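You operate a simulated robot arm through the tools that you are given. There is no shell and no other tool. Be economical: measure what you need, move in short steps, check, and stop when the job is done.

Carry out the task below with a simulated two-armed robot. There is one attempt and no reset: what you move stays moved.

JOB
Pick up the short rod with one hand, pass it to the other hand and put it on the top of the sand bed at the red mark. Take the coupling on the casting bench and put it away on the table top. Any order will do.

Only the result counts: the job must be done as asked and must still hold three seconds after the hand-in. Knocking over, shifting, dropping, spilling or breaking anything else fails it.

ROBOT AND FRAMES
Two 7-joint arms with fingered hands on one trunk, on a base that drives. Base frame: it is fixed to the floor where the robot stands at the start and does not move with it; the origin is under the middle of the robot, x ahead of it, y to its left, z up; the surface under the hand at the start is at about z = 0.85. Readings come in m, rad, newtons and seconds.
The left shoulder is at the start at [0.06, 0.126, 1.205], the right one opposite. With the tool pointing down near the work surface each hand reaches from about 0.34 to 0.72 m from the robot's upright axis, wherever it stands, measured 20 degrees to its own side. Places, roughly: table top [-9.2, -1.7, 0.8]; top of the sand bed at the red mark [-3.8, -1.7, 0.8]. Payload 2.5 kg a hand.
The TCP of each hand is the grasp point between the finger pads, 0.03 m short of the fingertips. In the tool frame z runs along the fingers and y along their closing line. The gripper opens to 0.104 m. The gripper's body begins 0.035 m behind the TCP. The gripper is a hand of 5 fingers: y runs from the thumb to the fingers, the wrist lies at [-0.015, -0.104, -0.178] in the tool frame, and closing takes about 1.5 s.
Orientation is that of the tool frame in the base frame, as a unit quaternion [w, x, y, z]. With the fingers straight down and the wrist toward the robot, the tool's x, y and z point along [0, 1, 0], [1, 0, 0] and [0, 0, -1] of the base frame.

CONTROLS
- The arms move only by the tool drive_tool. It takes "left_targets", "right_targets" or both (then of equal length, played together; a hand with none holds still); each is a list of rows, each a list of 6 numbers: the shift along the tool's x, y, z in m, then the turn, a rotation vector about the tool's x, y, z in rad. In form: [[x, y, z, rx, ry, rz], ...]. A call has 1 to 8 rows; each row shifts and turns the commanded pose from where the row before left it, along the tool's axes as they then stand. "left_fingers" and "right_fingers" are, for a hand that has rows, the gripper command, from -1 (fully open) to 1 (shut), values between in proportion, set as the call begins (left out, the last holds). Each row takes 0.2 s and may step no farther than 0.05 m and 0.15 rad from the row before; otherwise, or with a gripper value out of range, the whole call is refused. Where a pose cannot be reached the arm comes as near as it can. A force on the tool above 40 N (or 10 N above the force at the start of the call, whichever is more), or a blocked arm, ends the call early, and 0.2 s more pass. Each finger travels about 0.153 m/s and halts on what it meets, pressing with about 33 N; the grip force reading is that of the motor and also rises with nothing between the fingers. The clock runs only during rows and for 0.2 s after the last one: add rows that do not move to give the fingers time. The reply holds the time, the measured pose of the TCP, the force on the tool along the base axes, the opening and the grip force, in the units named above and with some noise, with the torque about the TCP (base axes, N m) and any sound that the robot's microphone picked up, and new pictures: "show" is both (left out), scene, wrist or none (wrist: the cameras of the hands that moved).
- Cameras (640 x 400 px; columns grow to the right, rows downward): "scene" is now at [0.1234, 0.031, 1.3905]; the picture's right is [0.21, -0.98, 0.00], its down [-0.68, -0.15, -0.72] and it looks along [0.70, 0.15, -0.70] (base axes); focal length 248 px, centre (320, 200). "left" rides on the left gripper at [-0.08, -0.078, -0.141] in its tool frame; the picture's right is [-0.78, -0.30, 0.56], its down [0.53, -0.78, 0.33] and it looks along [0.33, 0.56, 0.76] (tool axes); focal length 247 px, centre (320, 200). "right" rides on the right gripper at [0.08, -0.078, -0.141] in its tool frame; the picture's right is [-0.78, 0.30, -0.56], its down [-0.54, -0.78, 0.33] and it looks along [-0.33, 0.56, 0.76] (tool axes); focal length 247 px, centre (320, 200). There is no depth. A picture from a camera that has moved, and an enlarged one, comes with that camera's place and axes in the base frame and with its lens. The place of the scene camera against the robot may be out by one fixed shift of up to 0.018 m in any direction.
- slide_trunk(by): slides the trunk up (or, below 0, down) by that many m; the arms and the scene camera ride with it, the base frame stays. It gives what a move gives, with no picture.
- drive_base(legs): drives the robot by 1 to 6 legs, each [ahead, left, turn to the left] in m, m and rad, along the robot's own axes; the way and the turn of a leg run together, so that a leg with both is an arc; at most 1.5 m and 3.142 rad a leg. The arms and the cameras ride along, it lands a little off, and it stops where it bumps. It gives what a move gives, and a new picture of the scene camera.
- grasp_type(shape, hand): the hand has 5 fingers and takes this shape, open, in about a second: jaw (thumb against the fingers, like two jaws); tri (thumb and two fingers); tip (a fingertip pinch); poke (one finger out to press); point (the index stretched); flat (the hand flat); cup (the hand cupped); fist (a fist). The gripper value then closes the fingers along that shape, each until it touches; the sizes above hold for jaw. It gives what a move gives, with no picture.
- pan_tilt(pan, tilt): turns the head with the scene camera to pan (to the left, within 1.501 rad either way) and tilt (down, from -0.506 to 1.204), counted from straight ahead of the robot. It gives what a move gives, and a new picture of the scene camera.
- close_up(camera, box): a new picture of the part [left, top, right, bottom] of that camera's present view, enlarged. The clock stands still meanwhile.
- sign_off(): hands the job in; it is judged then, once.

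Go step by step. Nothing tells you exact positions but the pictures and the camera data: compare them with the known pose of the tool, close in by small moves and look again before you grip or let go. The budget is 165 turns and 260 pictures, counting those below and the enlarged ones. Unless the task says otherwise, let go and move clear before handing in, and close with one line.

The tools are called after "Request:" by a JSON object that holds its "fn" and its "kwargs". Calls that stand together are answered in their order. drive_tool: Moves the arms, as the interface text tells. Its arguments: {"type":"object","properties":{"left_targets":{"type":"array","items":{"type":"array","items":{"type":"number"}}},"left_fingers":{"type":"number"},"right_targets":{"type":"array","items":{"type":"array","items":{"type":"number"}}},"right_fingers":{"type":"number"},"show":{"type":"string","enum":["both","scene","wrist","none"]}},"required":[]} The other tools are called the same way: slide_trunk (by) slides the trunk up or down; grasp_type (shape, hand) gives the hand a shape; drive_base (legs) drives the base; pan_tilt (pan, tilt) turns the head that bears the scene camera; close_up (camera, box) takes an enlarged picture of a part of a camera's view; sign_off () hands the job in.

At the start:

```text
t: 0.0
left_position: [0.4289, 0.2469, 1.1204]
left_ee_rot: [0.0, 0.707, 0.708, 0.0]
left_wrist_force: [0.5, -0.4, 0.5]
left_moment: [-0.01, -0.02, -0.01]
left_opening: 0.1037
left_gripper_force: 0.1
left_shape: jaw
right_position: [0.5261, -0.1465, 1.1014]
right_ee_rot: [0.001, 0.707, 0.707, -0.001]
right_wrist_force: [-0.6, -0.2, -0.6]
right_moment: [0.01, 0.0, -0.01]
right_opening: 0.1036
right_gripper_force: 0.0
right_shape: jaw
trunk travel left (down, up): [-0.6, 0.34]
robot x, y, heading: [0.0022, -0.0023, 0.006]
head pan, tilt: [0.209, 0.771]
```

scene: 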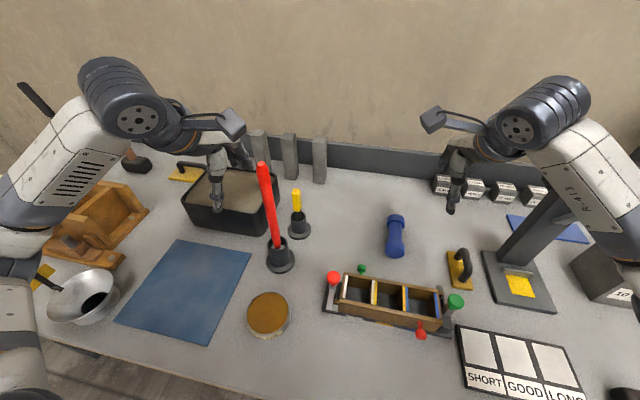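
right: 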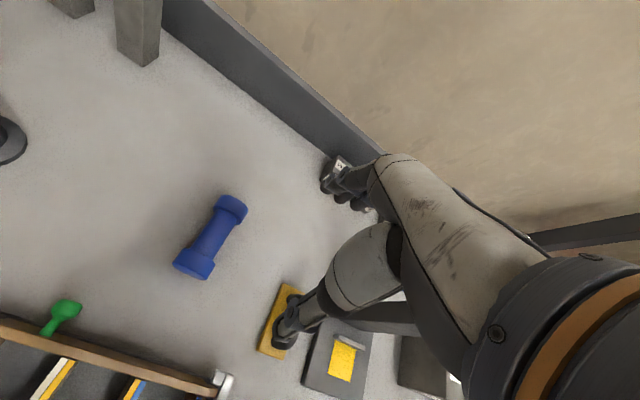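
left: 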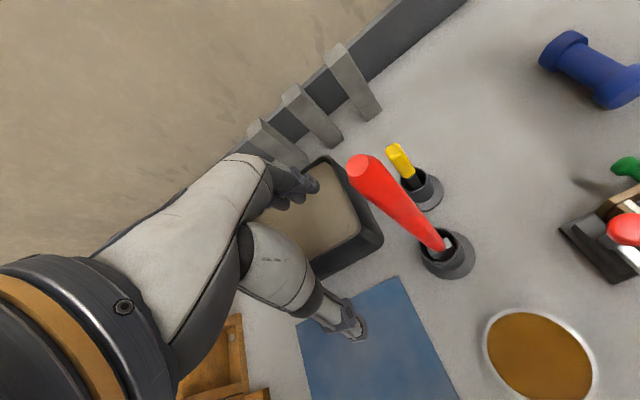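

I see a bench with a long red rod and a short yellow rod in holders, and a blue dumbbell-shaped coupling. I'll look closer before doing anything.

Request:
{"fn": "close_up", "kwargs": {"camera": "scene", "box": [160, 120, 480, 320]}}

Request:
{"fn": "pan_tilt", "kwargs": {"pan": 1.5, "tilt": 0.2}}

Request:
{"fn": "pan_tilt", "kwargs": {"pan": -1.5, "tilt": 0.2}}

```text
2.00 times, centred on (320, 220) of scene
camera zoom: at [0.1234, 0.031, 1.3905], right [0.21, -0.98, 0.0], down [-0.68, -0.15, -0.72], along [0.7, 0.15, -0.7], focal length 495 px, centre (320, 160)
```

zoom: 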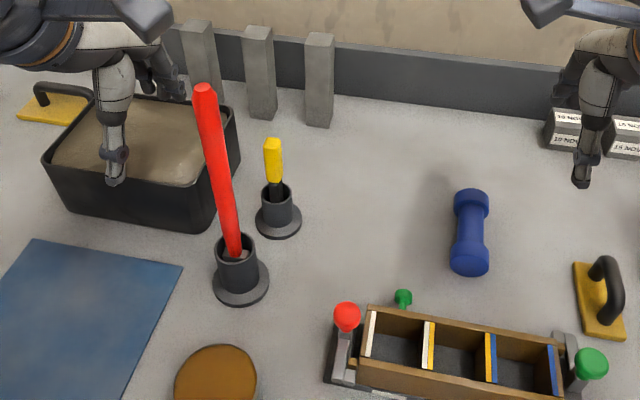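

```text
t: 1.5
left_position: [0.4285, 0.2461, 1.1205]
left_ee_rot: [-0.001, 0.708, 0.706, 0.0]
left_wrist_force: [0.3, -0.6, -0.4]
left_moment: [0.02, 0.04, -0.02]
left_opening: 0.1036
left_gripper_force: 0.2
left_shape: jaw
right_position: [0.5255, -0.1465, 1.1013]
right_ee_rot: [0.0, 0.707, 0.707, 0.0]
right_wrist_force: [0.0, -0.1, -0.4]
right_moment: [0.01, 0.03, 0.0]
right_opening: 0.1037
right_gripper_force: 0.1
right_shape: jaw
trunk travel left (down, up): [-0.6, 0.34]
robot x, y, heading: [-0.0002, 0.0004, -0.004]
head pan, tilt: [1.499, 0.201]
camera scene: at [0.0499, 0.1068, 1.4418], right [1.0, -0.07, 0.0], down [-0.01, -0.2, -0.98], along [0.07, 0.98, -0.2], focal length 248 px, centre (320, 200)
```

scene: 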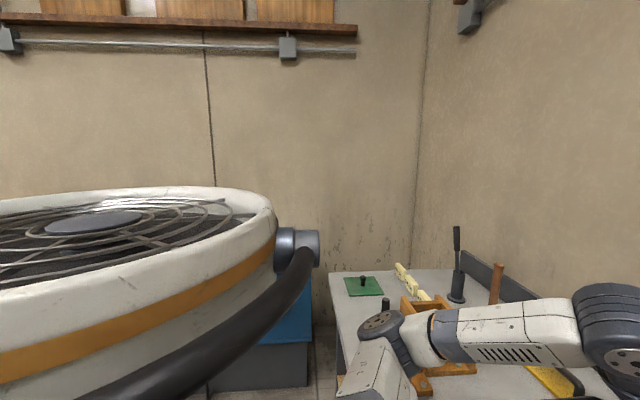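

```text
t: 4.1
left_position: [0.4277, 0.2462, 1.1195]
left_ee_rot: [-0.001, 0.707, 0.707, 0.0]
left_wrist_force: [0.3, -0.2, 0.0]
left_moment: [-0.02, -0.02, 0.01]
left_opening: 0.1039
left_gripper_force: 0.1
left_shape: jaw
right_position: [0.5262, -0.1469, 1.1014]
right_ee_rot: [0.0, 0.707, 0.707, 0.0]
right_wrist_force: [-0.3, 0.9, -0.6]
right_moment: [-0.04, -0.03, 0.01]
right_opening: 0.1036
right_gripper_force: 0.0
right_shape: jaw
trunk travel left (down, up): [-0.6, 0.34]
robot x, y, heading: [-0.0006, -0.0019, 0.001]
head pan, tilt: [-1.499, 0.201]
camera scene: at [0.0499, -0.079, 1.4419], right [-1.0, -0.07, 0.0], down [-0.01, 0.2, -0.98], along [0.07, -0.98, -0.2], focal length 248 px, centre (320, 200)
```

scene: 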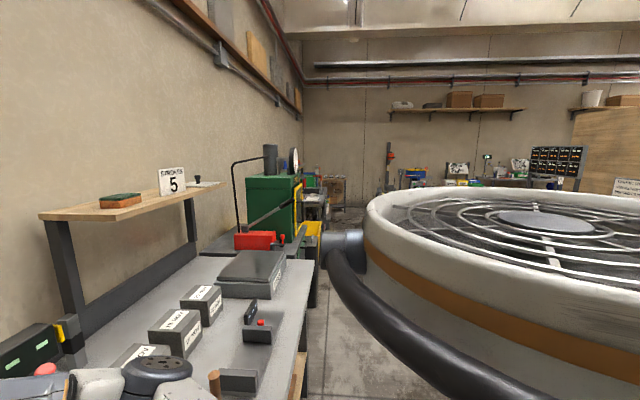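

The room is a large workshop with several benches. I'll look more closely at the candidate rods.

Request:
{"fn": "close_up", "kwargs": {"camera": "left", "box": [320, 120, 480, 300]}}

Request:
{"fn": "pan_tilt", "kwargs": {"pan": 0.9, "tilt": 0.6}}

Request:
{"fn": "pan_tilt", "kwargs": {"pan": -0.8, "tilt": 0.6}}

Request:
{"fn": "pan_tilt", "kwargs": {"pan": 0.0, "tilt": 0.9}}

```text
2.22 times, centred on (400, 210) of left
camera zoom: at [0.3507, 0.1676, 1.2597], right [-0.3, -0.78, -0.56], down [-0.78, 0.53, -0.33], along [0.56, 0.33, -0.76], focal length 549 px, centre (142, 178)
```

zoom: 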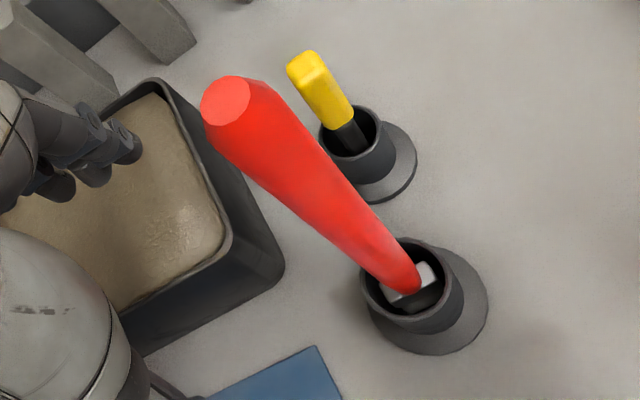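

```text
t: 6.3
left_position: [0.4279, 0.2465, 1.1204]
left_ee_rot: [0.0, 0.707, 0.707, 0.0]
left_wrist_force: [0.7, -0.3, -0.1]
left_moment: [0.0, 0.0, 0.01]
left_opening: 0.1035
left_gripper_force: 0.1
left_shape: jaw
right_position: [0.5257, -0.1456, 1.1014]
right_ee_rot: [-0.001, 0.707, 0.707, 0.001]
right_wrist_force: [0.5, 0.8, -0.1]
right_moment: [-0.03, 0.01, 0.03]
right_opening: 0.1038
right_gripper_force: 0.0
right_shape: jaw
trunk travel left (down, up): [-0.6, 0.34]
robot x, y, heading: [-0.0004, -0.0014, 0.004]
head pan, tilt: [0.901, 0.6]
camera scene: at [0.0981, 0.0831, 1.4051], right [0.78, -0.62, 0.0], down [-0.35, -0.44, -0.83], along [0.51, 0.65, -0.56], focal length 248 px, centre (320, 200)
```

scene: 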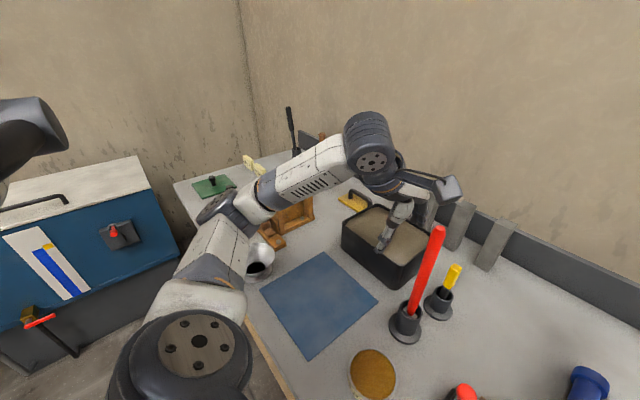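

```text
t: 8.0
left_position: [0.4278, 0.2462, 1.1201]
left_ee_rot: [0.0, 0.708, 0.706, 0.0]
left_wrist_force: [-0.2, 0.9, -0.6]
left_moment: [0.02, 0.02, 0.02]
left_opening: 0.1038
left_gripper_force: 0.2
left_shape: jaw
right_position: [0.5256, -0.147, 1.1014]
right_ee_rot: [-0.001, 0.707, 0.707, 0.0]
right_wrist_force: [-0.1, -0.3, 0.1]
right_moment: [-0.02, 0.02, -0.02]
right_opening: 0.1036
right_gripper_force: 0.1
right_shape: jaw
trunk travel left (down, up): [-0.6, 0.34]
robot x, y, heading: [0.0002, 0.0034, 0.001]
head pan, tilt: [-0.799, 0.6]
camera scene: at [0.1049, -0.0494, 1.4051], right [-0.72, -0.7, 0.0], down [-0.39, 0.4, -0.83], along [0.58, -0.59, -0.56], focal length 248 px, centre (320, 200)
```

scene: 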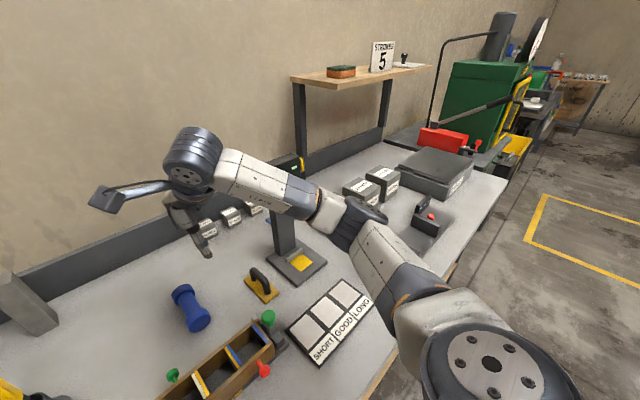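

```text
t: 9.1
left_position: [0.4277, 0.2457, 1.1204]
left_ee_rot: [0.0, 0.707, 0.707, -0.001]
left_wrist_force: [-0.8, -0.9, -0.5]
left_moment: [0.0, -0.01, 0.0]
left_opening: 0.1034
left_gripper_force: 0.1
left_shape: jaw
right_position: [0.5255, -0.1468, 1.1019]
right_ee_rot: [0.0, 0.707, 0.707, 0.0]
right_wrist_force: [-0.4, 0.0, 0.0]
right_moment: [0.02, -0.03, 0.01]
right_opening: 0.1037
right_gripper_force: 0.0
right_shape: jaw
trunk travel left (down, up): [-0.6, 0.34]
robot x, y, heading: [0.0084, -0.0013, 0.001]
head pan, tilt: [0.0, 0.901]
camera scene: at [0.1187, 0.0138, 1.3803], right [0.0, -1.0, 0.0], down [-0.78, 0.0, -0.62], along [0.62, 0.0, -0.78], focal length 248 px, centre (320, 200)
```

scene: 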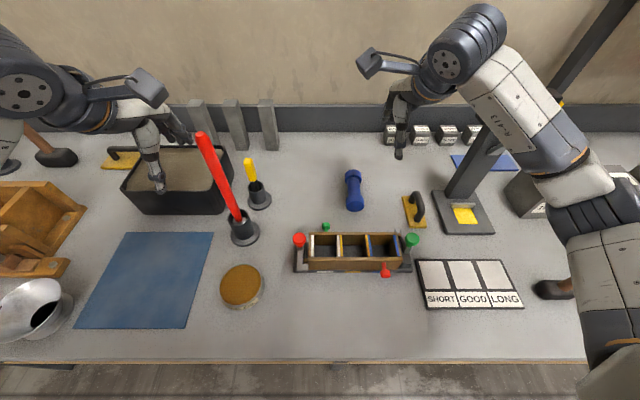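

The big round fan-like thing behind me may be an obstacle or part of the robot. I'll look down on both sides to tell.

Request:
{"fn": "pan_tilt", "kwargs": {"pan": 1.5, "tilt": 0.9}}

Request:
{"fn": "pan_tilt", "kwargs": {"pan": -1.5, "tilt": 0.9}}

Request:
{"fn": "close_up", "kwargs": {"camera": "scene", "box": [0, 0, 320, 200]}}

```text
t: 10.7
left_position: [0.4278, 0.2456, 1.12]
left_ee_rot: [0.0, 0.707, 0.707, 0.0]
left_wrist_force: [0.8, 0.4, 0.4]
left_moment: [0.0, 0.0, -0.01]
left_opening: 0.1037
left_gripper_force: 0.1
left_shape: jaw
right_position: [0.5264, -0.1468, 1.1015]
right_ee_rot: [0.001, 0.707, 0.707, 0.0]
right_wrist_force: [-0.9, -0.1, 0.8]
right_moment: [0.0, 0.01, -0.02]
right_opening: 0.1034
right_gripper_force: 0.1
right_shape: jaw
trunk travel left (down, up): [-0.6, 0.34]
robot x, y, heading: [0.0022, -0.0003, 0.001]
head pan, tilt: [1.499, 0.901]
camera scene: at [0.0487, 0.0892, 1.3803], right [1.0, -0.07, 0.0], down [-0.06, -0.78, -0.62], along [0.04, 0.62, -0.78], focal length 248 px, centre (320, 200)
```

scene: 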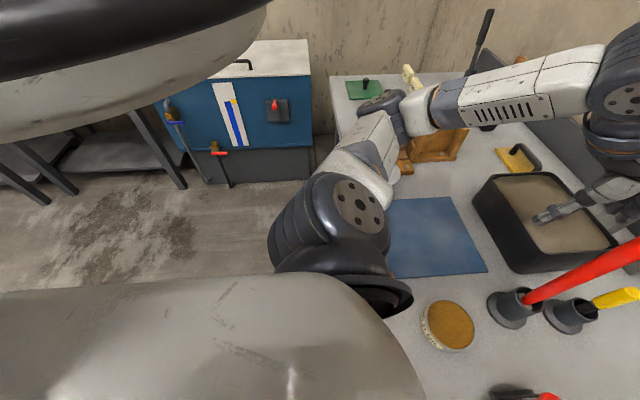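

```text
t: 13.3
left_position: [0.4281, 0.2461, 1.1193]
left_ee_rot: [0.001, 0.707, 0.707, 0.0]
left_wrist_force: [-0.3, -0.1, -0.2]
left_moment: [0.0, 0.02, -0.02]
left_opening: 0.1033
left_gripper_force: 0.1
left_shape: jaw
right_position: [0.5268, -0.1463, 1.1017]
right_ee_rot: [-0.001, 0.707, 0.707, 0.0]
right_wrist_force: [-0.1, -0.2, 0.0]
right_moment: [-0.02, 0.0, 0.0]
right_opening: 0.1035
right_gripper_force: 0.0
right_shape: jaw
trunk travel left (down, up): [-0.6, 0.34]
robot x, y, heading: [-0.0023, -0.0019, -0.002]
head pan, tilt: [-1.499, 0.901]
camera scene: at [0.0486, -0.0614, 1.3803], right [-1.0, -0.07, 0.0], down [-0.06, 0.78, -0.62], along [0.04, -0.62, -0.78], focal length 248 px, centre (320, 200)
```

scene: 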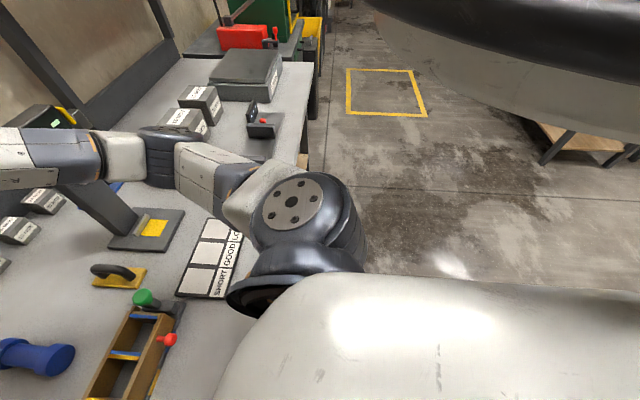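

```text
2.00 times, centred on (160, 100) of scene
camera zoom: at [0.0486, -0.0614, 1.3803], right [-1.0, -0.07, 0.0], down [-0.06, 0.78, -0.62], along [0.04, -0.62, -0.78], focal length 495 px, centre (640, 400)
```

zoom: 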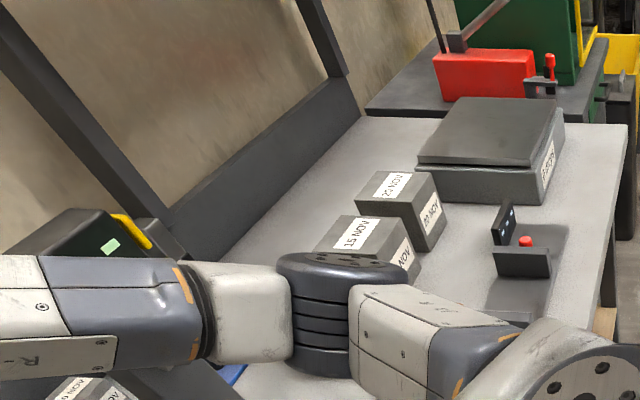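

The fan housing rides with the robot (it hangs above the floor), and the floor behind looks open. I'll back off and turn around to survey the destinations and confirm which bench and coupling are meant.

Request:
{"fn": "drive_base", "kwargs": {"legs": [[-0.6, 0, 0], [0, 0, -1.57]]}}

Request:
{"fn": "pan_tilt", "kwargs": {"pan": -1.3, "tilt": 0.2}}

Request:
{"fn": "pan_tilt", "kwargs": {"pan": 0, "tilt": 0.2}}

```text
t: 20.5
left_position: [-0.3421, -0.4264, 1.1205]
left_ee_rot: [0.0, 1.0, 0.005, -0.001]
left_wrist_force: [-1.0, -0.5, 0.5]
left_moment: [0.0, 0.02, 0.01]
left_opening: 0.104
left_gripper_force: 0.1
left_shape: jaw
right_position: [-0.7339, -0.5273, 1.1021]
right_ee_rot: [0.0, 1.0, 0.005, -0.001]
right_wrist_force: [-0.7, 0.3, 0.1]
right_moment: [-0.02, -0.01, 0.0]
right_opening: 0.1036
right_gripper_force: 0.1
right_shape: jaw
trunk travel left (down, up): [-0.6, 0.34]
robot x, y, heading: [-0.594, 0.0033, -1.561]
head pan, tilt: [-1.499, 0.901]
camera scene: at [-0.6633, -0.0326, 1.3803], right [-0.08, 1.0, 0.0], down [0.78, 0.06, -0.62], along [-0.62, -0.05, -0.78], focal length 248 px, centre (320, 200)
```

scene: 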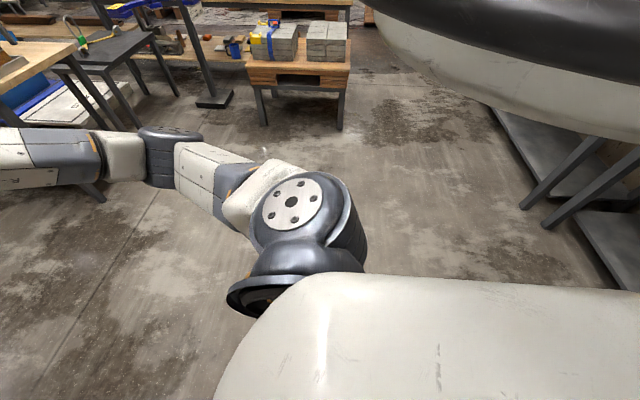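

```text
t: 21.6
left_position: [-0.3414, -0.4264, 1.1201]
left_ee_rot: [0.0, 1.0, 0.004, 0.0]
left_wrist_force: [0.3, 1.2, 0.5]
left_moment: [-0.01, -0.02, 0.0]
left_opening: 0.1036
left_gripper_force: 0.0
left_shape: jaw
right_position: [-0.7338, -0.5274, 1.1021]
right_ee_rot: [0.0, 1.0, 0.005, 0.0]
right_wrist_force: [-0.3, 0.0, 0.2]
right_moment: [-0.01, 0.01, -0.01]
right_opening: 0.1035
right_gripper_force: 0.1
right_shape: jaw
trunk travel left (down, up): [-0.6, 0.34]
robot x, y, heading: [-0.5904, -0.0009, -1.56]
head pan, tilt: [-1.3, 0.201]
camera scene: at [-0.6776, -0.0522, 1.4418], right [-0.27, 0.96, 0.0], down [0.19, 0.06, -0.98], along [-0.94, -0.27, -0.2], focal length 248 px, centre (320, 200)
```

scene: 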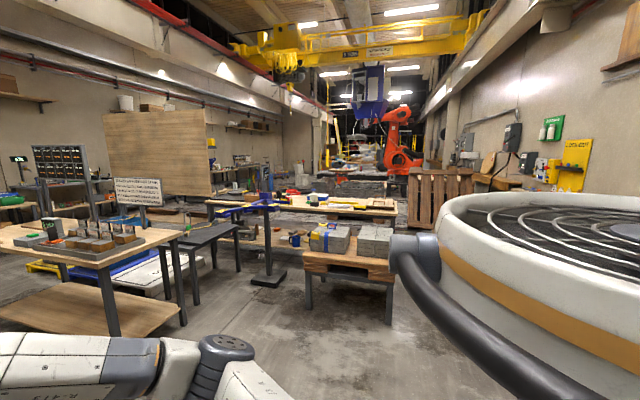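

```text
t: 23.0
left_position: [-0.3425, -0.4258, 1.121]
left_ee_rot: [-0.001, 1.0, 0.004, 0.0]
left_wrist_force: [0.0, -0.7, 0.2]
left_moment: [0.0, -0.02, 0.01]
left_opening: 0.1037
left_gripper_force: 0.1
left_shape: jaw
right_position: [-0.7332, -0.5275, 1.1018]
right_ee_rot: [0.0, 1.0, 0.005, 0.001]
right_wrist_force: [0.2, -0.2, -1.0]
right_moment: [0.0, -0.03, 0.01]
right_opening: 0.1036
right_gripper_force: 0.0
right_shape: jaw
trunk travel left (down, up): [-0.6, 0.34]
robot x, y, heading: [-0.5947, -0.0015, -1.562]
head pan, tilt: [0.0, 0.201]
camera scene: at [-0.5874, -0.1198, 1.4419], right [-1.0, -0.01, 0.0], down [0.0, 0.2, -0.98], along [0.01, -0.98, -0.2], focal length 248 px, centre (320, 200)
```

scene: 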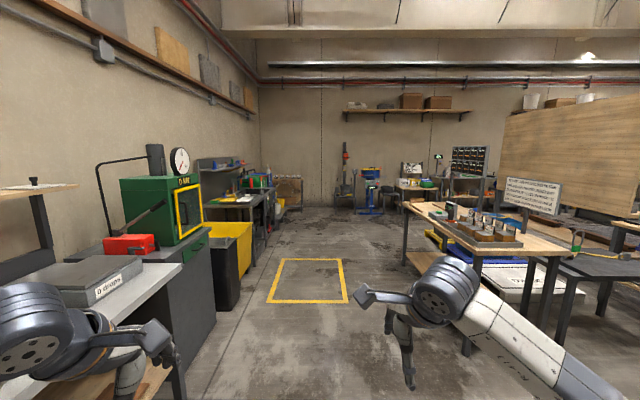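

Zooming in on the predicted directions of the sand bed (~268,196) and the table (~341,169).

Request:
{"fn": "pan_tilt", "kwargs": {"pan": -1.3, "tilt": 0.2}}

Request:
{"fn": "close_up", "kwargs": {"camera": "scene", "box": [190, 120, 430, 270]}}

Request:
{"fn": "close_up", "kwargs": {"camera": "scene", "box": [290, 140, 400, 210]}}

Request:
{"fn": "close_up", "kwargs": {"camera": "scene", "box": [190, 180, 300, 250]}}

```text
t: 24.5
left_position: [-0.3421, -0.4265, 1.1212]
left_ee_rot: [0.001, 1.0, 0.004, -0.001]
left_wrist_force: [0.5, 0.5, 0.3]
left_moment: [0.0, -0.01, 0.04]
left_opening: 0.1037
left_gripper_force: 0.1
left_shape: jaw
right_position: [-0.7338, -0.5271, 1.1031]
right_ee_rot: [0.0, 1.0, 0.004, 0.0]
right_wrist_force: [0.3, -0.4, -0.2]
right_moment: [0.03, 0.01, 0.02]
right_opening: 0.104
right_gripper_force: 0.0
right_shape: jaw
trunk travel left (down, up): [-0.6, 0.34]
robot x, y, heading: [-0.5919, -0.0003, -1.562]
head pan, tilt: [-1.3, 0.201]
camera scene: at [-0.6776, -0.0523, 1.4419], right [-0.28, 0.96, 0.0], down [0.19, 0.05, -0.98], along [-0.94, -0.27, -0.2], focal length 248 px, centre (320, 200)
```

scene: 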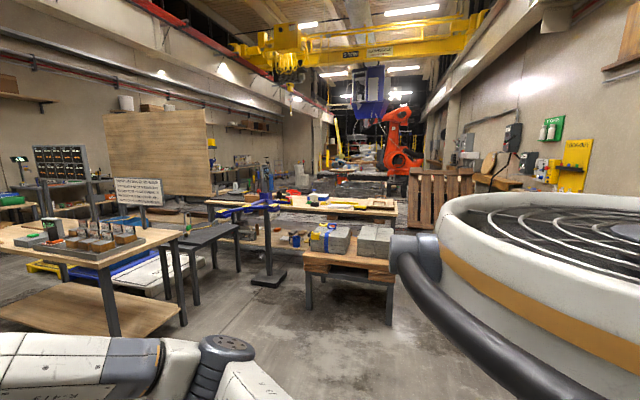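

```text
2.67 times, centred on (310, 195) of scene
camera zoom: at [-0.6776, -0.0523, 1.4419], right [-0.28, 0.96, 0.0], down [0.19, 0.05, -0.98], along [-0.94, -0.27, -0.2], focal length 660 px, centre (347, 213)
```

zoom: 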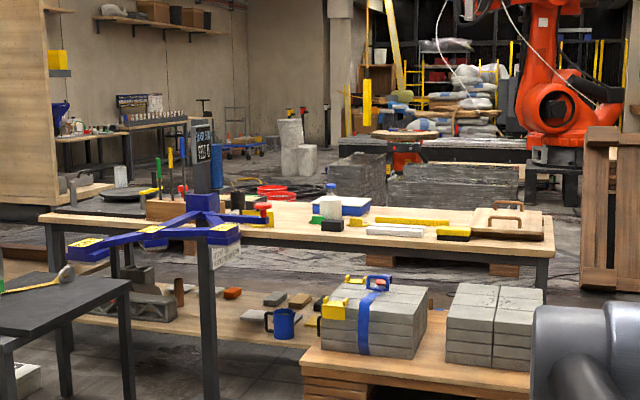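

```text
5.71 times, centred on (345, 175) of scene
camera zoom: at [-0.6776, -0.0523, 1.4419], right [-0.28, 0.96, 0.0], down [0.19, 0.05, -0.98], along [-0.94, -0.27, -0.2], focal length 1415 px, centre (177, 343)
```

zoom: 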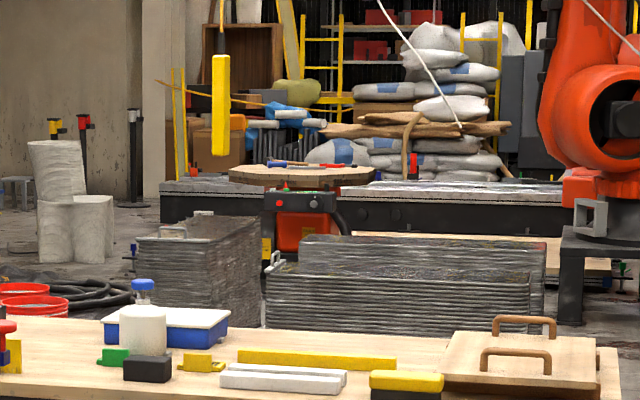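

```text
5.71 times, centred on (245, 215) of scene
camera zoom: at [-0.6776, -0.0523, 1.4419], right [-0.28, 0.96, 0.0], down [0.19, 0.05, -0.98], along [-0.94, -0.27, -0.2], focal length 1415 px, centre (749, 114)
```

zoom: 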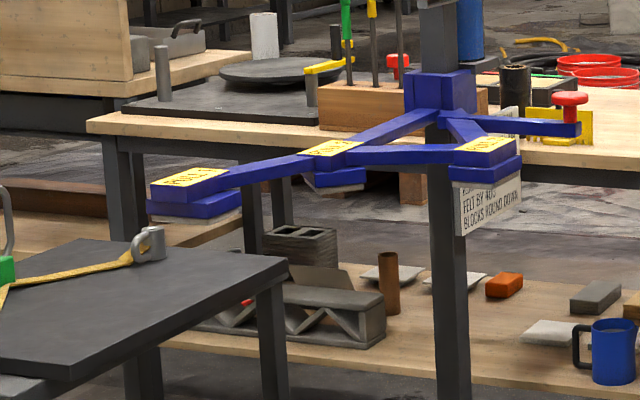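

The place looks like a concrete-casting lab. I'll turn to face down the hall, advance a bit and survey from nearer to see whether another bench is the "casting bench".

Request:
{"fn": "drive_base", "kwargs": {"legs": [[0, 0, -1.58], [0.9, 0.0, 0]]}}

Request:
{"fn": "pan_tilt", "kwargs": {"pan": 0.5, "tilt": 0.3}}

Request:
{"fn": "close_up", "kwargs": {"camera": "scene", "box": [120, 100, 320, 225]}}

Request:
{"fn": "close_up", "kwargs": {"camera": "scene", "box": [320, 100, 520, 225]}}

```text
t: 33.1
left_position: [-1.9224, -0.2463, 1.12]
left_ee_rot: [0.0, 0.707, -0.707, 0.0]
left_wrist_force: [0.6, -0.2, 0.5]
left_moment: [0.0, 0.01, -0.01]
left_opening: 0.1036
left_gripper_force: 0.1
left_shape: jaw
right_position: [-2.0196, 0.1465, 1.101]
right_ee_rot: [0.0, -0.706, 0.708, 0.0]
right_wrist_force: [-1.0, 0.1, 0.3]
right_moment: [0.0, 0.01, 0.0]
right_opening: 0.1037
right_gripper_force: 0.1
right_shape: jaw
trunk travel left (down, up): [-0.6, 0.34]
robot x, y, heading: [-1.492, -0.0037, -3.147]
head pan, tilt: [-1.3, 0.201]
camera scene: at [-1.5554, 0.1033, 1.4418], right [0.96, 0.27, 0.0], down [0.05, -0.19, -0.98], along [-0.26, 0.94, -0.2], focal length 248 px, centre (320, 200)
```

scene: 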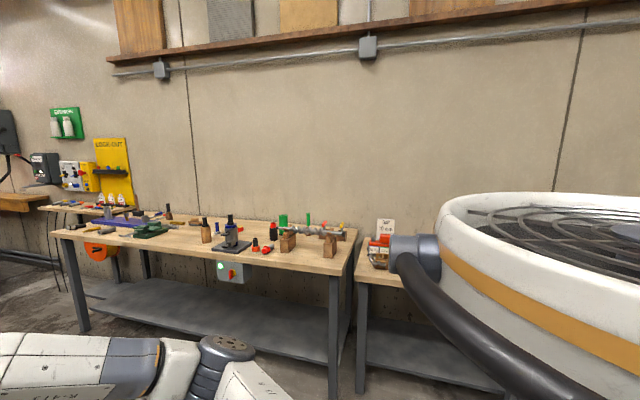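

```text
t: 34.9
left_position: [-1.9219, -0.2465, 1.1205]
left_ee_rot: [0.0, -0.707, 0.707, 0.0]
left_wrist_force: [0.1, 0.9, -0.5]
left_moment: [0.02, 0.03, 0.0]
left_opening: 0.1036
left_gripper_force: 0.1
left_shape: jaw
right_position: [-2.0189, 0.1462, 1.101]
right_ee_rot: [-0.001, -0.707, 0.707, 0.0]
right_wrist_force: [-0.3, 0.1, -0.2]
right_moment: [-0.01, 0.01, 0.03]
right_opening: 0.1036
right_gripper_force: 0.1
right_shape: jaw
trunk travel left (down, up): [-0.6, 0.34]
robot x, y, heading: [-1.4918, -0.0017, -3.135]
head pan, tilt: [0.499, 0.3]
camera scene: at [-1.6122, -0.0312, 1.4326], right [-0.48, 0.88, 0.0], down [0.26, 0.14, -0.96], along [-0.84, -0.46, -0.3], focal length 248 px, centre (320, 200)
```

scene: 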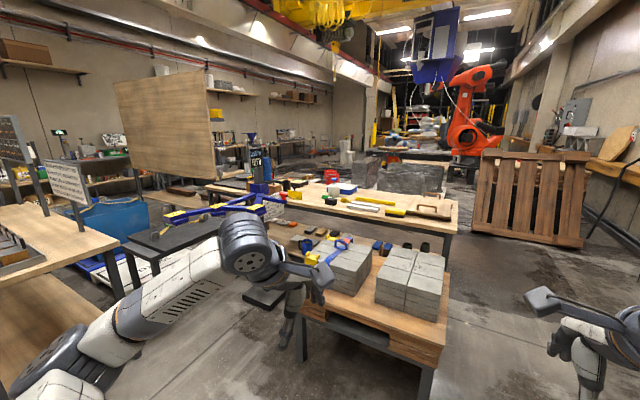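

```text
3.20 times, centred on (220, 162) of scene
camera zoom: at [-1.6122, -0.0312, 1.4326], right [-0.48, 0.88, 0.0], down [0.26, 0.14, -0.96], along [-0.84, -0.46, -0.3], focal length 792 px, centre (640, 320)
```

zoom: 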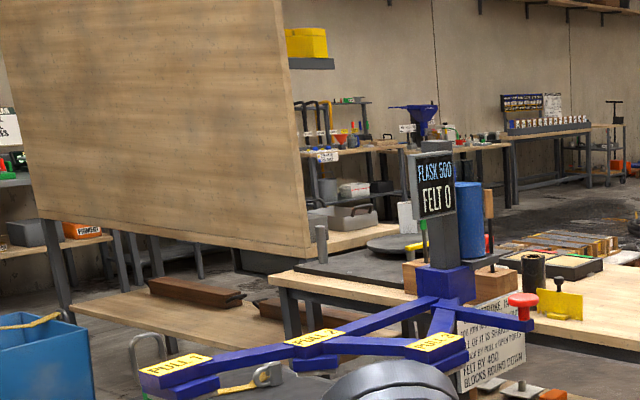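

```text
3.20 times, centred on (420, 162) of scene
camera zoom: at [-1.6122, -0.0312, 1.4326], right [-0.48, 0.88, 0.0], down [0.26, 0.14, -0.96], along [-0.84, -0.46, -0.3], focal length 792 px, centre (0, 320)
```

zoom: 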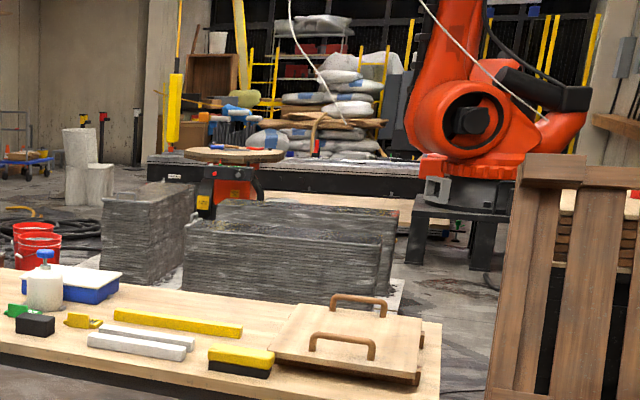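

The sand bed appears on the long wooden bench around (-3.9,-1.6). I'll raise the trunk for a better view and zoom.

Request:
{"fn": "slide_trunk", "kwargs": {"by": 0.33}}

Request:
{"fn": "pan_tilt", "kwargs": {"pan": 0.4, "tilt": 0.4}}

Request:
{"fn": "close_up", "kwargs": {"camera": "scene", "box": [160, 90, 320, 190]}}

Request:
{"fn": "close_up", "kwargs": {"camera": "scene", "box": [280, 90, 440, 190]}}

```text
t: 38.1
left_position: [-1.9207, -0.2467, 1.4505]
left_ee_rot: [0.001, 0.707, -0.707, 0.001]
left_wrist_force: [-0.2, 0.5, -0.8]
left_moment: [0.02, -0.03, 0.02]
left_opening: 0.1035
left_gripper_force: 0.0
left_shape: jaw
right_position: [-2.0194, 0.147, 1.4315]
right_ee_rot: [0.0, 0.707, -0.707, 0.001]
right_wrist_force: [-0.1, 0.5, 0.6]
right_moment: [0.01, 0.02, 0.02]
right_opening: 0.1035
right_gripper_force: 0.0
right_shape: jaw
trunk travel left (down, up): [-0.93, 0.01]
robot x, y, heading: [-1.4936, -0.0013, -3.142]
head pan, tilt: [0.499, 0.3]
```

```text
t: 38.8
left_position: [-1.9207, -0.2476, 1.4503]
left_ee_rot: [0.0, 0.707, -0.707, 0.0]
left_wrist_force: [0.8, 0.2, 0.2]
left_moment: [0.01, -0.02, -0.01]
left_opening: 0.1036
left_gripper_force: 0.1
left_shape: jaw
right_position: [-2.019, 0.1461, 1.4316]
right_ee_rot: [-0.001, 0.707, -0.707, 0.0]
right_wrist_force: [-0.4, -0.4, -1.0]
right_moment: [0.01, 0.03, 0.01]
right_opening: 0.1033
right_gripper_force: 0.1
right_shape: jaw
trunk travel left (down, up): [-0.93, 0.01]
robot x, y, heading: [-1.4918, -0.0005, -3.144]
head pan, tilt: [0.4, 0.4]
camera scene: at [-1.6156, -0.0226, 1.7533], right [-0.39, 0.92, 0.0], down [0.36, 0.15, -0.92], along [-0.85, -0.36, -0.39], focal length 248 px, centre (320, 200)
```

scene: 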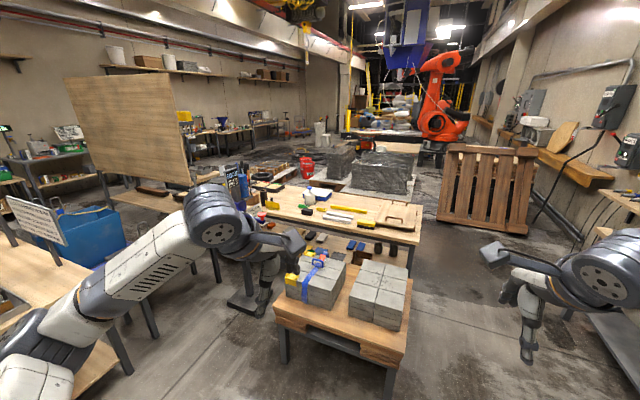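

```text
4.00 times, centred on (240, 140) of scene
camera zoom: at [-1.6156, -0.0226, 1.7533], right [-0.39, 0.92, 0.0], down [0.36, 0.15, -0.92], along [-0.85, -0.36, -0.39], focal length 991 px, centre (640, 440)
```

zoom: 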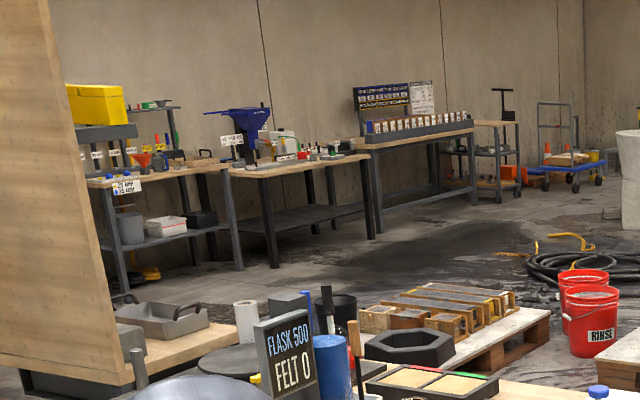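

```text
4.00 times, centred on (360, 140) of scene
camera zoom: at [-1.6156, -0.0226, 1.7533], right [-0.39, 0.92, 0.0], down [0.36, 0.15, -0.92], along [-0.85, -0.36, -0.39], focal length 991 px, centre (160, 440)
```

zoom: 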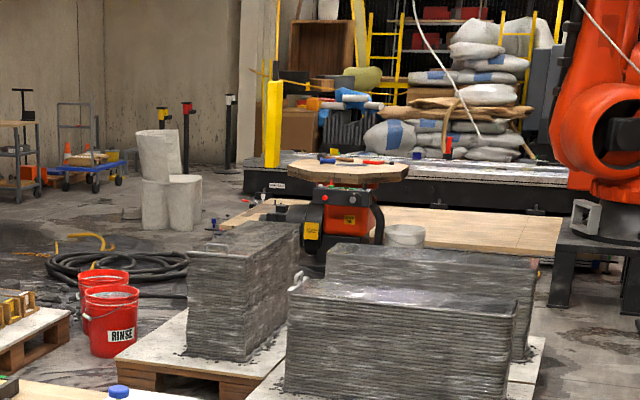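

The sand bed is a black tray with green/red edge marks; the table is the octagonal one far off. I'll move up the right-hand aisle to view that bench's other items for any coupling.

Request:
{"fn": "drive_base", "kwargs": {"legs": [[0.2, -0.5, 0], [0.9, 0, 0]]}}

Request:
{"fn": "pan_tilt", "kwargs": {"pan": 0.75, "tilt": 0.5}}

Request:
{"fn": "close_up", "kwargs": {"camera": "scene", "box": [160, 60, 360, 185]}}

Request:
{"fn": "close_up", "kwargs": {"camera": "scene", "box": [320, 60, 520, 185]}}

```text
t: 46.2
left_position: [-3.0197, 0.2752, 1.4506]
left_ee_rot: [0.001, -0.701, 0.713, 0.0]
left_wrist_force: [0.8, 0.2, 0.1]
left_moment: [0.01, 0.0, 0.01]
left_opening: 0.1036
left_gripper_force: 0.1
left_shape: jaw
right_position: [-3.1111, 0.6708, 1.4314]
right_ee_rot: [0.0, -0.701, 0.713, -0.001]
right_wrist_force: [0.4, 1.0, 0.3]
right_moment: [-0.02, 0.03, -0.01]
right_opening: 0.1036
right_gripper_force: 0.0
right_shape: jaw
trunk travel left (down, up): [-0.93, 0.01]
robot x, y, heading: [-2.5886, 0.5136, 3.118]
head pan, tilt: [0.4, 0.4]
camera scene: at [-2.7104, 0.4947, 1.7533], right [-0.37, 0.93, 0.0], down [0.36, 0.14, -0.92], along [-0.86, -0.34, -0.39], focal length 248 px, centre (320, 200)
```

scene: 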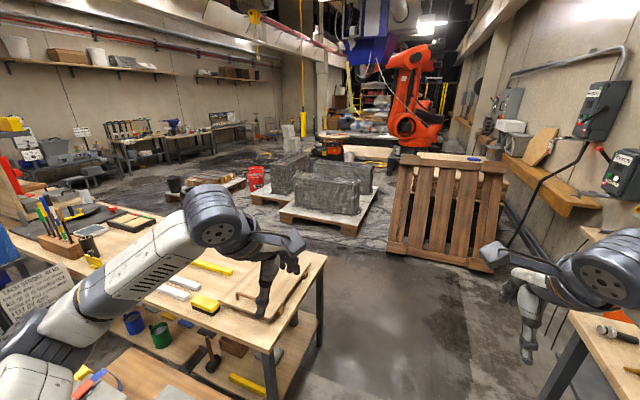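

```text
t: 47.1
left_position: [-3.0188, 0.2757, 1.4506]
left_ee_rot: [0.0, -0.7, 0.714, 0.0]
left_wrist_force: [0.1, -0.5, -0.3]
left_moment: [-0.01, 0.01, -0.02]
left_opening: 0.1036
left_gripper_force: 0.0
left_shape: jaw
right_position: [-3.1109, 0.6691, 1.4306]
right_ee_rot: [0.0, -0.701, 0.713, -0.001]
right_wrist_force: [0.8, -0.3, -1.9]
right_moment: [0.01, 0.03, 0.0]
right_opening: 0.1035
right_gripper_force: 0.1
right_shape: jaw
trunk travel left (down, up): [-0.93, 0.01]
robot x, y, heading: [-2.5849, 0.5132, 3.129]
head pan, tilt: [0.75, 0.499]
camera scene: at [-2.6922, 0.4685, 1.7442], right [-0.67, 0.74, 0.0], down [0.36, 0.32, -0.88], along [-0.65, -0.59, -0.48], focal length 248 px, centre (320, 200)
```

scene: 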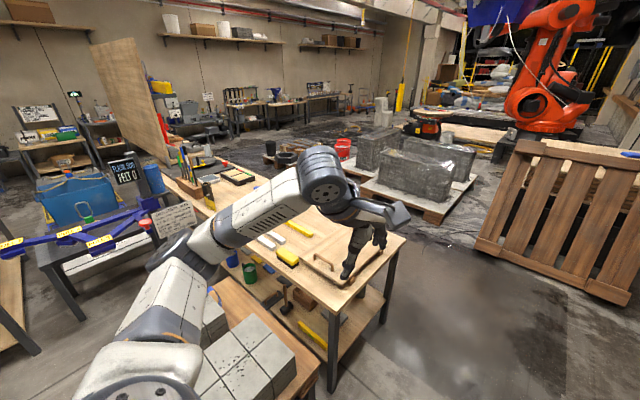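

```text
3.20 times, centred on (260, 122) of scene
camera zoom: at [-2.6922, 0.4685, 1.7442], right [-0.67, 0.74, 0.0], down [0.36, 0.32, -0.88], along [-0.65, -0.59, -0.48], focal length 792 px, centre (512, 448)
```

zoom: 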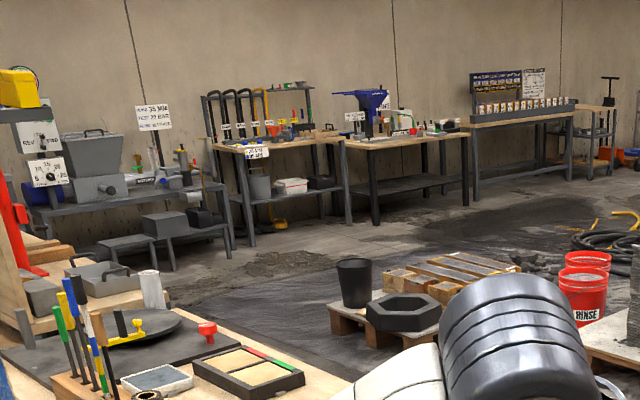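

```text
3.20 times, centred on (420, 122) of scene
camera zoom: at [-2.6922, 0.4685, 1.7442], right [-0.67, 0.74, 0.0], down [0.36, 0.32, -0.88], along [-0.65, -0.59, -0.48], focal length 792 px, centre (0, 448)
```

zoom: 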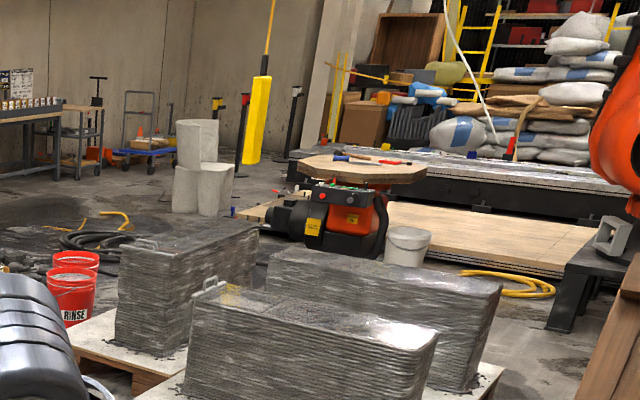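

The sand bed has red and green halves. Checking the rest of this bench and the wall bench at my right for another coupling.

Request:
{"fn": "close_up", "kwargs": {"camera": "scene", "box": [150, 140, 250, 203]}}

Request:
{"fn": "pan_tilt", "kwargs": {"pan": -0.9, "tilt": 0.6}}

Request:
{"fn": "pan_tilt", "kwargs": {"pan": -1.5, "tilt": 0.5}}

Request:
{"fn": "pan_tilt", "kwargs": {"pan": 1.45, "tilt": 0.4}}

```text
6.35 times, centred on (200, 172) of scene
camera zoom: at [-2.6922, 0.4685, 1.7442], right [-0.67, 0.74, 0.0], down [0.36, 0.32, -0.88], along [-0.65, -0.59, -0.48], focal length 1572 px, centre (1082, 381)
```

zoom: 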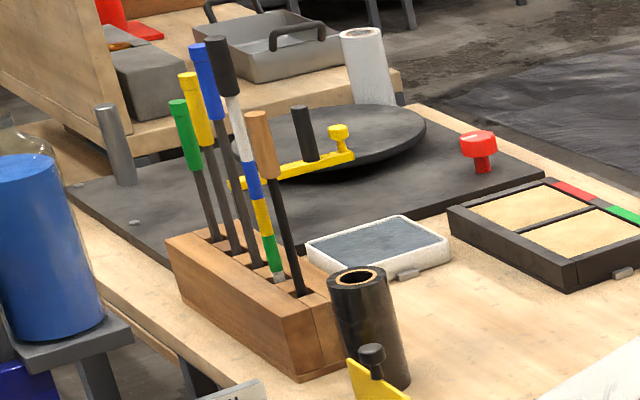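

```text
t: 48.8
left_position: [-3.0202, 0.2757, 1.4508]
left_ee_rot: [-0.001, -0.7, 0.714, 0.0]
left_wrist_force: [0.4, 0.2, -0.1]
left_moment: [-0.05, 0.02, 0.0]
left_opening: 0.1038
left_gripper_force: 0.1
left_shape: jaw
right_position: [-3.1115, 0.6707, 1.4315]
right_ee_rot: [0.0, -0.701, 0.714, 0.0]
right_wrist_force: [0.3, -0.9, -0.1]
right_moment: [0.01, 0.02, -0.02]
right_opening: 0.1038
right_gripper_force: 0.0
right_shape: jaw
trunk travel left (down, up): [-0.93, 0.01]
robot x, y, heading: [-2.5867, 0.5141, 3.121]
head pan, tilt: [-0.901, 0.6]
camera scene: at [-2.6782, 0.5994, 1.7351], right [0.79, 0.61, 0.0], down [0.34, -0.45, -0.83], along [-0.5, 0.66, -0.56], focal length 248 px, centre (320, 200)
```

scene: 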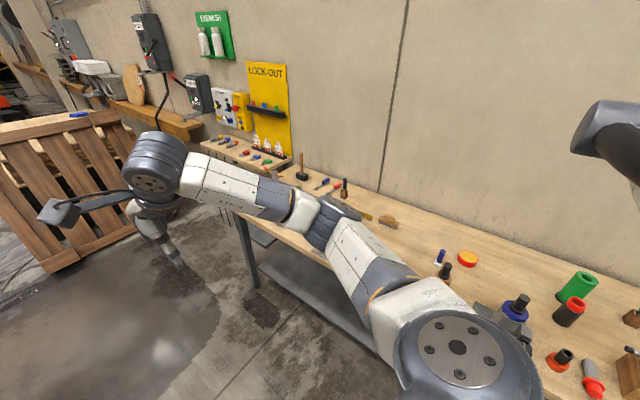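

```text
t: 49.8
left_position: [-3.0211, 0.2759, 1.4497]
left_ee_rot: [0.0, -0.7, 0.714, 0.0]
left_wrist_force: [0.3, -0.6, 0.0]
left_moment: [-0.02, -0.04, 0.01]
left_opening: 0.1033
left_gripper_force: 0.0
left_shape: jaw
right_position: [-3.1109, 0.6714, 1.431]
right_ee_rot: [0.0, -0.701, 0.713, 0.0]
right_wrist_force: [-0.5, 0.3, 0.4]
right_moment: [0.01, 0.01, -0.01]
right_opening: 0.1035
right_gripper_force: 0.1
right_shape: jaw
trunk travel left (down, up): [-0.93, 0.01]
robot x, y, heading: [-2.5878, 0.5076, 3.124]
head pan, tilt: [-1.499, 0.499]
camera scene: at [-2.6295, 0.62, 1.7442], right [1.0, 0.05, 0.0], down [0.03, -0.48, -0.88], along [-0.05, 0.88, -0.48], focal length 248 px, centre (320, 200)
```

scene: 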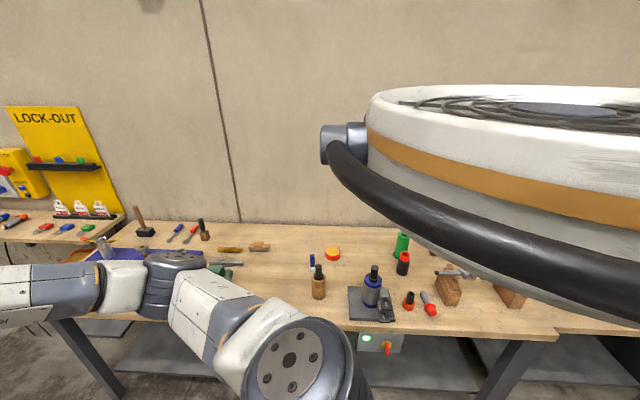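

```text
t: 52.4
left_position: [-3.0201, 0.2761, 1.4511]
left_ee_rot: [0.001, -0.7, 0.714, 0.0]
left_wrist_force: [0.1, 0.2, 0.8]
left_moment: [-0.02, 0.02, 0.0]
left_opening: 0.1035
left_gripper_force: 0.1
left_shape: jaw
right_position: [-3.1114, 0.6705, 1.4314]
right_ee_rot: [0.0, -0.701, 0.713, -0.001]
right_wrist_force: [-1.0, 0.7, 0.9]
right_moment: [0.0, -0.01, -0.03]
right_opening: 0.1039
right_gripper_force: 0.0
right_shape: jaw
trunk travel left (down, up): [-0.93, 0.01]
robot x, y, heading: [-2.5861, 0.5149, 3.123]
head pan, tilt: [1.45, 0.4]
camera scene: at [-2.6374, 0.4374, 1.7533], right [-0.99, 0.14, 0.0], down [0.05, 0.39, -0.92], along [-0.13, -0.91, -0.39], focal length 248 px, centre (320, 200)
```

scene: 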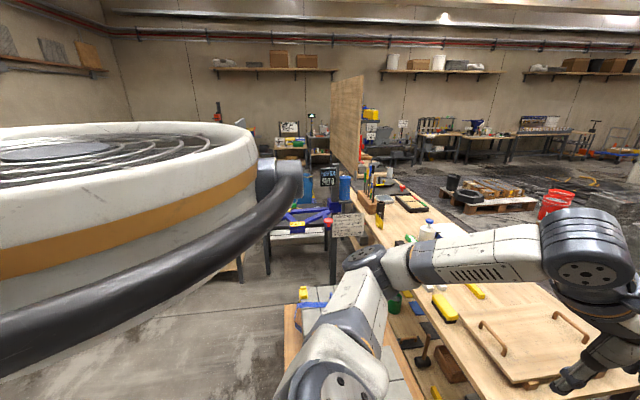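

No other coupling is in sight; the blue one on the start bench is the match. I have the route to the sand bed from its far side (x≈-4.5). Now I go back to the start bench the way I came.

Request:
{"fn": "drive_base", "kwargs": {"legs": [[-0.9, 0, 0.02], [-0.2, 0.5, 0], [-0.9, 0, 0], [0, 0, 1.57], [0, 0, 1.57]]}}

Request:
{"fn": "pan_tilt", "kwargs": {"pan": 0.0, "tilt": 0.6}}

Request:
{"fn": "close_up", "kwargs": {"camera": "scene", "box": [160, 100, 480, 300]}}

```text
t: 71.9
left_position: [-0.1858, 0.2769, 1.4499]
left_ee_rot: [0.0, 0.686, 0.728, 0.0]
left_wrist_force: [0.1, 0.0, 0.0]
left_moment: [0.0, 0.0, 0.01]
left_opening: 0.1039
left_gripper_force: 0.1
left_shape: jaw
right_position: [-0.0659, -0.1094, 1.4326]
right_ee_rot: [-0.001, 0.686, 0.728, 0.0]
right_wrist_force: [1.1, 0.0, 0.1]
right_moment: [0.01, 0.03, 0.02]
right_opening: 0.1038
right_gripper_force: 0.2
right_shape: jaw
trunk travel left (down, up): [-0.93, 0.01]
robot x, y, heading: [-0.5976, 0.0029, 0.06]
head pan, tilt: [1.45, 0.4]
camera scene: at [-0.55, 0.1146, 1.7533], right [1.0, -0.06, 0.0], down [-0.02, -0.39, -0.92], along [0.06, 0.92, -0.39], focal length 248 px, centre (320, 200)
```

scene: 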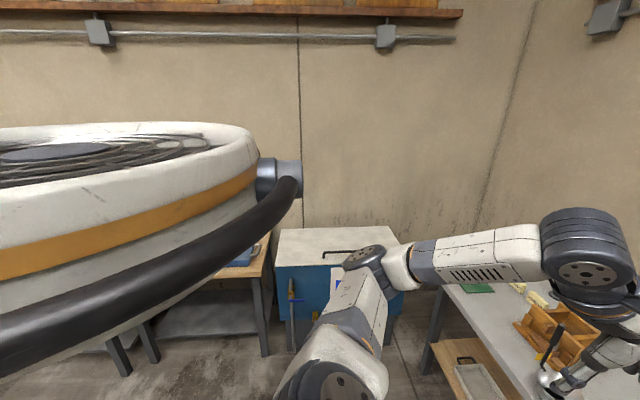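

```text
t: 73.4
left_position: [-0.1874, 0.2774, 1.4499]
left_ee_rot: [-0.001, 0.685, 0.728, 0.0]
left_wrist_force: [-0.7, 0.0, 0.2]
left_moment: [0.01, 0.02, 0.01]
left_opening: 0.1035
left_gripper_force: 0.0
left_shape: jaw
right_position: [-0.065, -0.1097, 1.4308]
right_ee_rot: [0.0, 0.686, 0.728, 0.0]
right_wrist_force: [-0.5, 0.4, 0.3]
right_moment: [-0.01, 0.04, 0.02]
right_opening: 0.1034
right_gripper_force: 0.1
right_shape: jaw
trunk travel left (down, up): [-0.93, 0.01]
robot x, y, heading: [-0.5974, 0.0053, 0.059]
head pan, tilt: [0.0, 0.6]
camera scene: at [-0.4675, 0.0275, 1.7351], right [0.06, -1.0, 0.0], down [-0.56, -0.03, -0.83], along [0.82, 0.05, -0.56], focal length 248 px, centre (320, 200)
```

scene: 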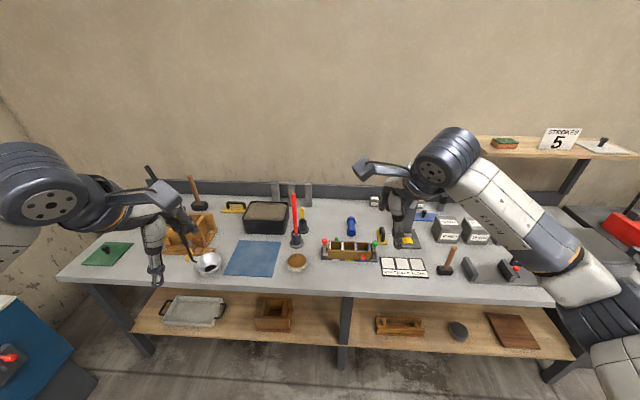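

```text
2.00 times, centred on (320, 200) of scene
camera zoom: at [-0.4675, 0.0275, 1.7351], right [0.06, -1.0, 0.0], down [-0.56, -0.03, -0.83], along [0.82, 0.05, -0.56], focal length 495 px, centre (320, 200)
```

zoom: 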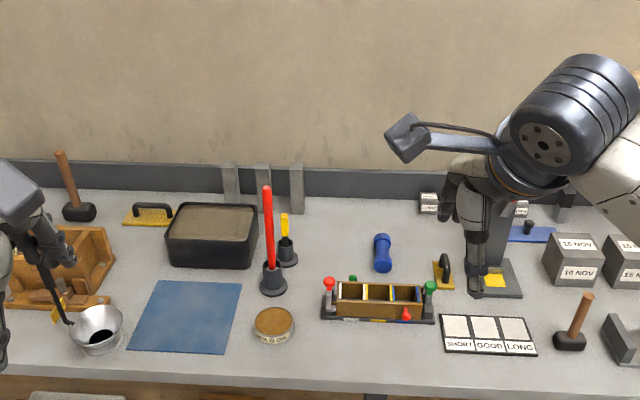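

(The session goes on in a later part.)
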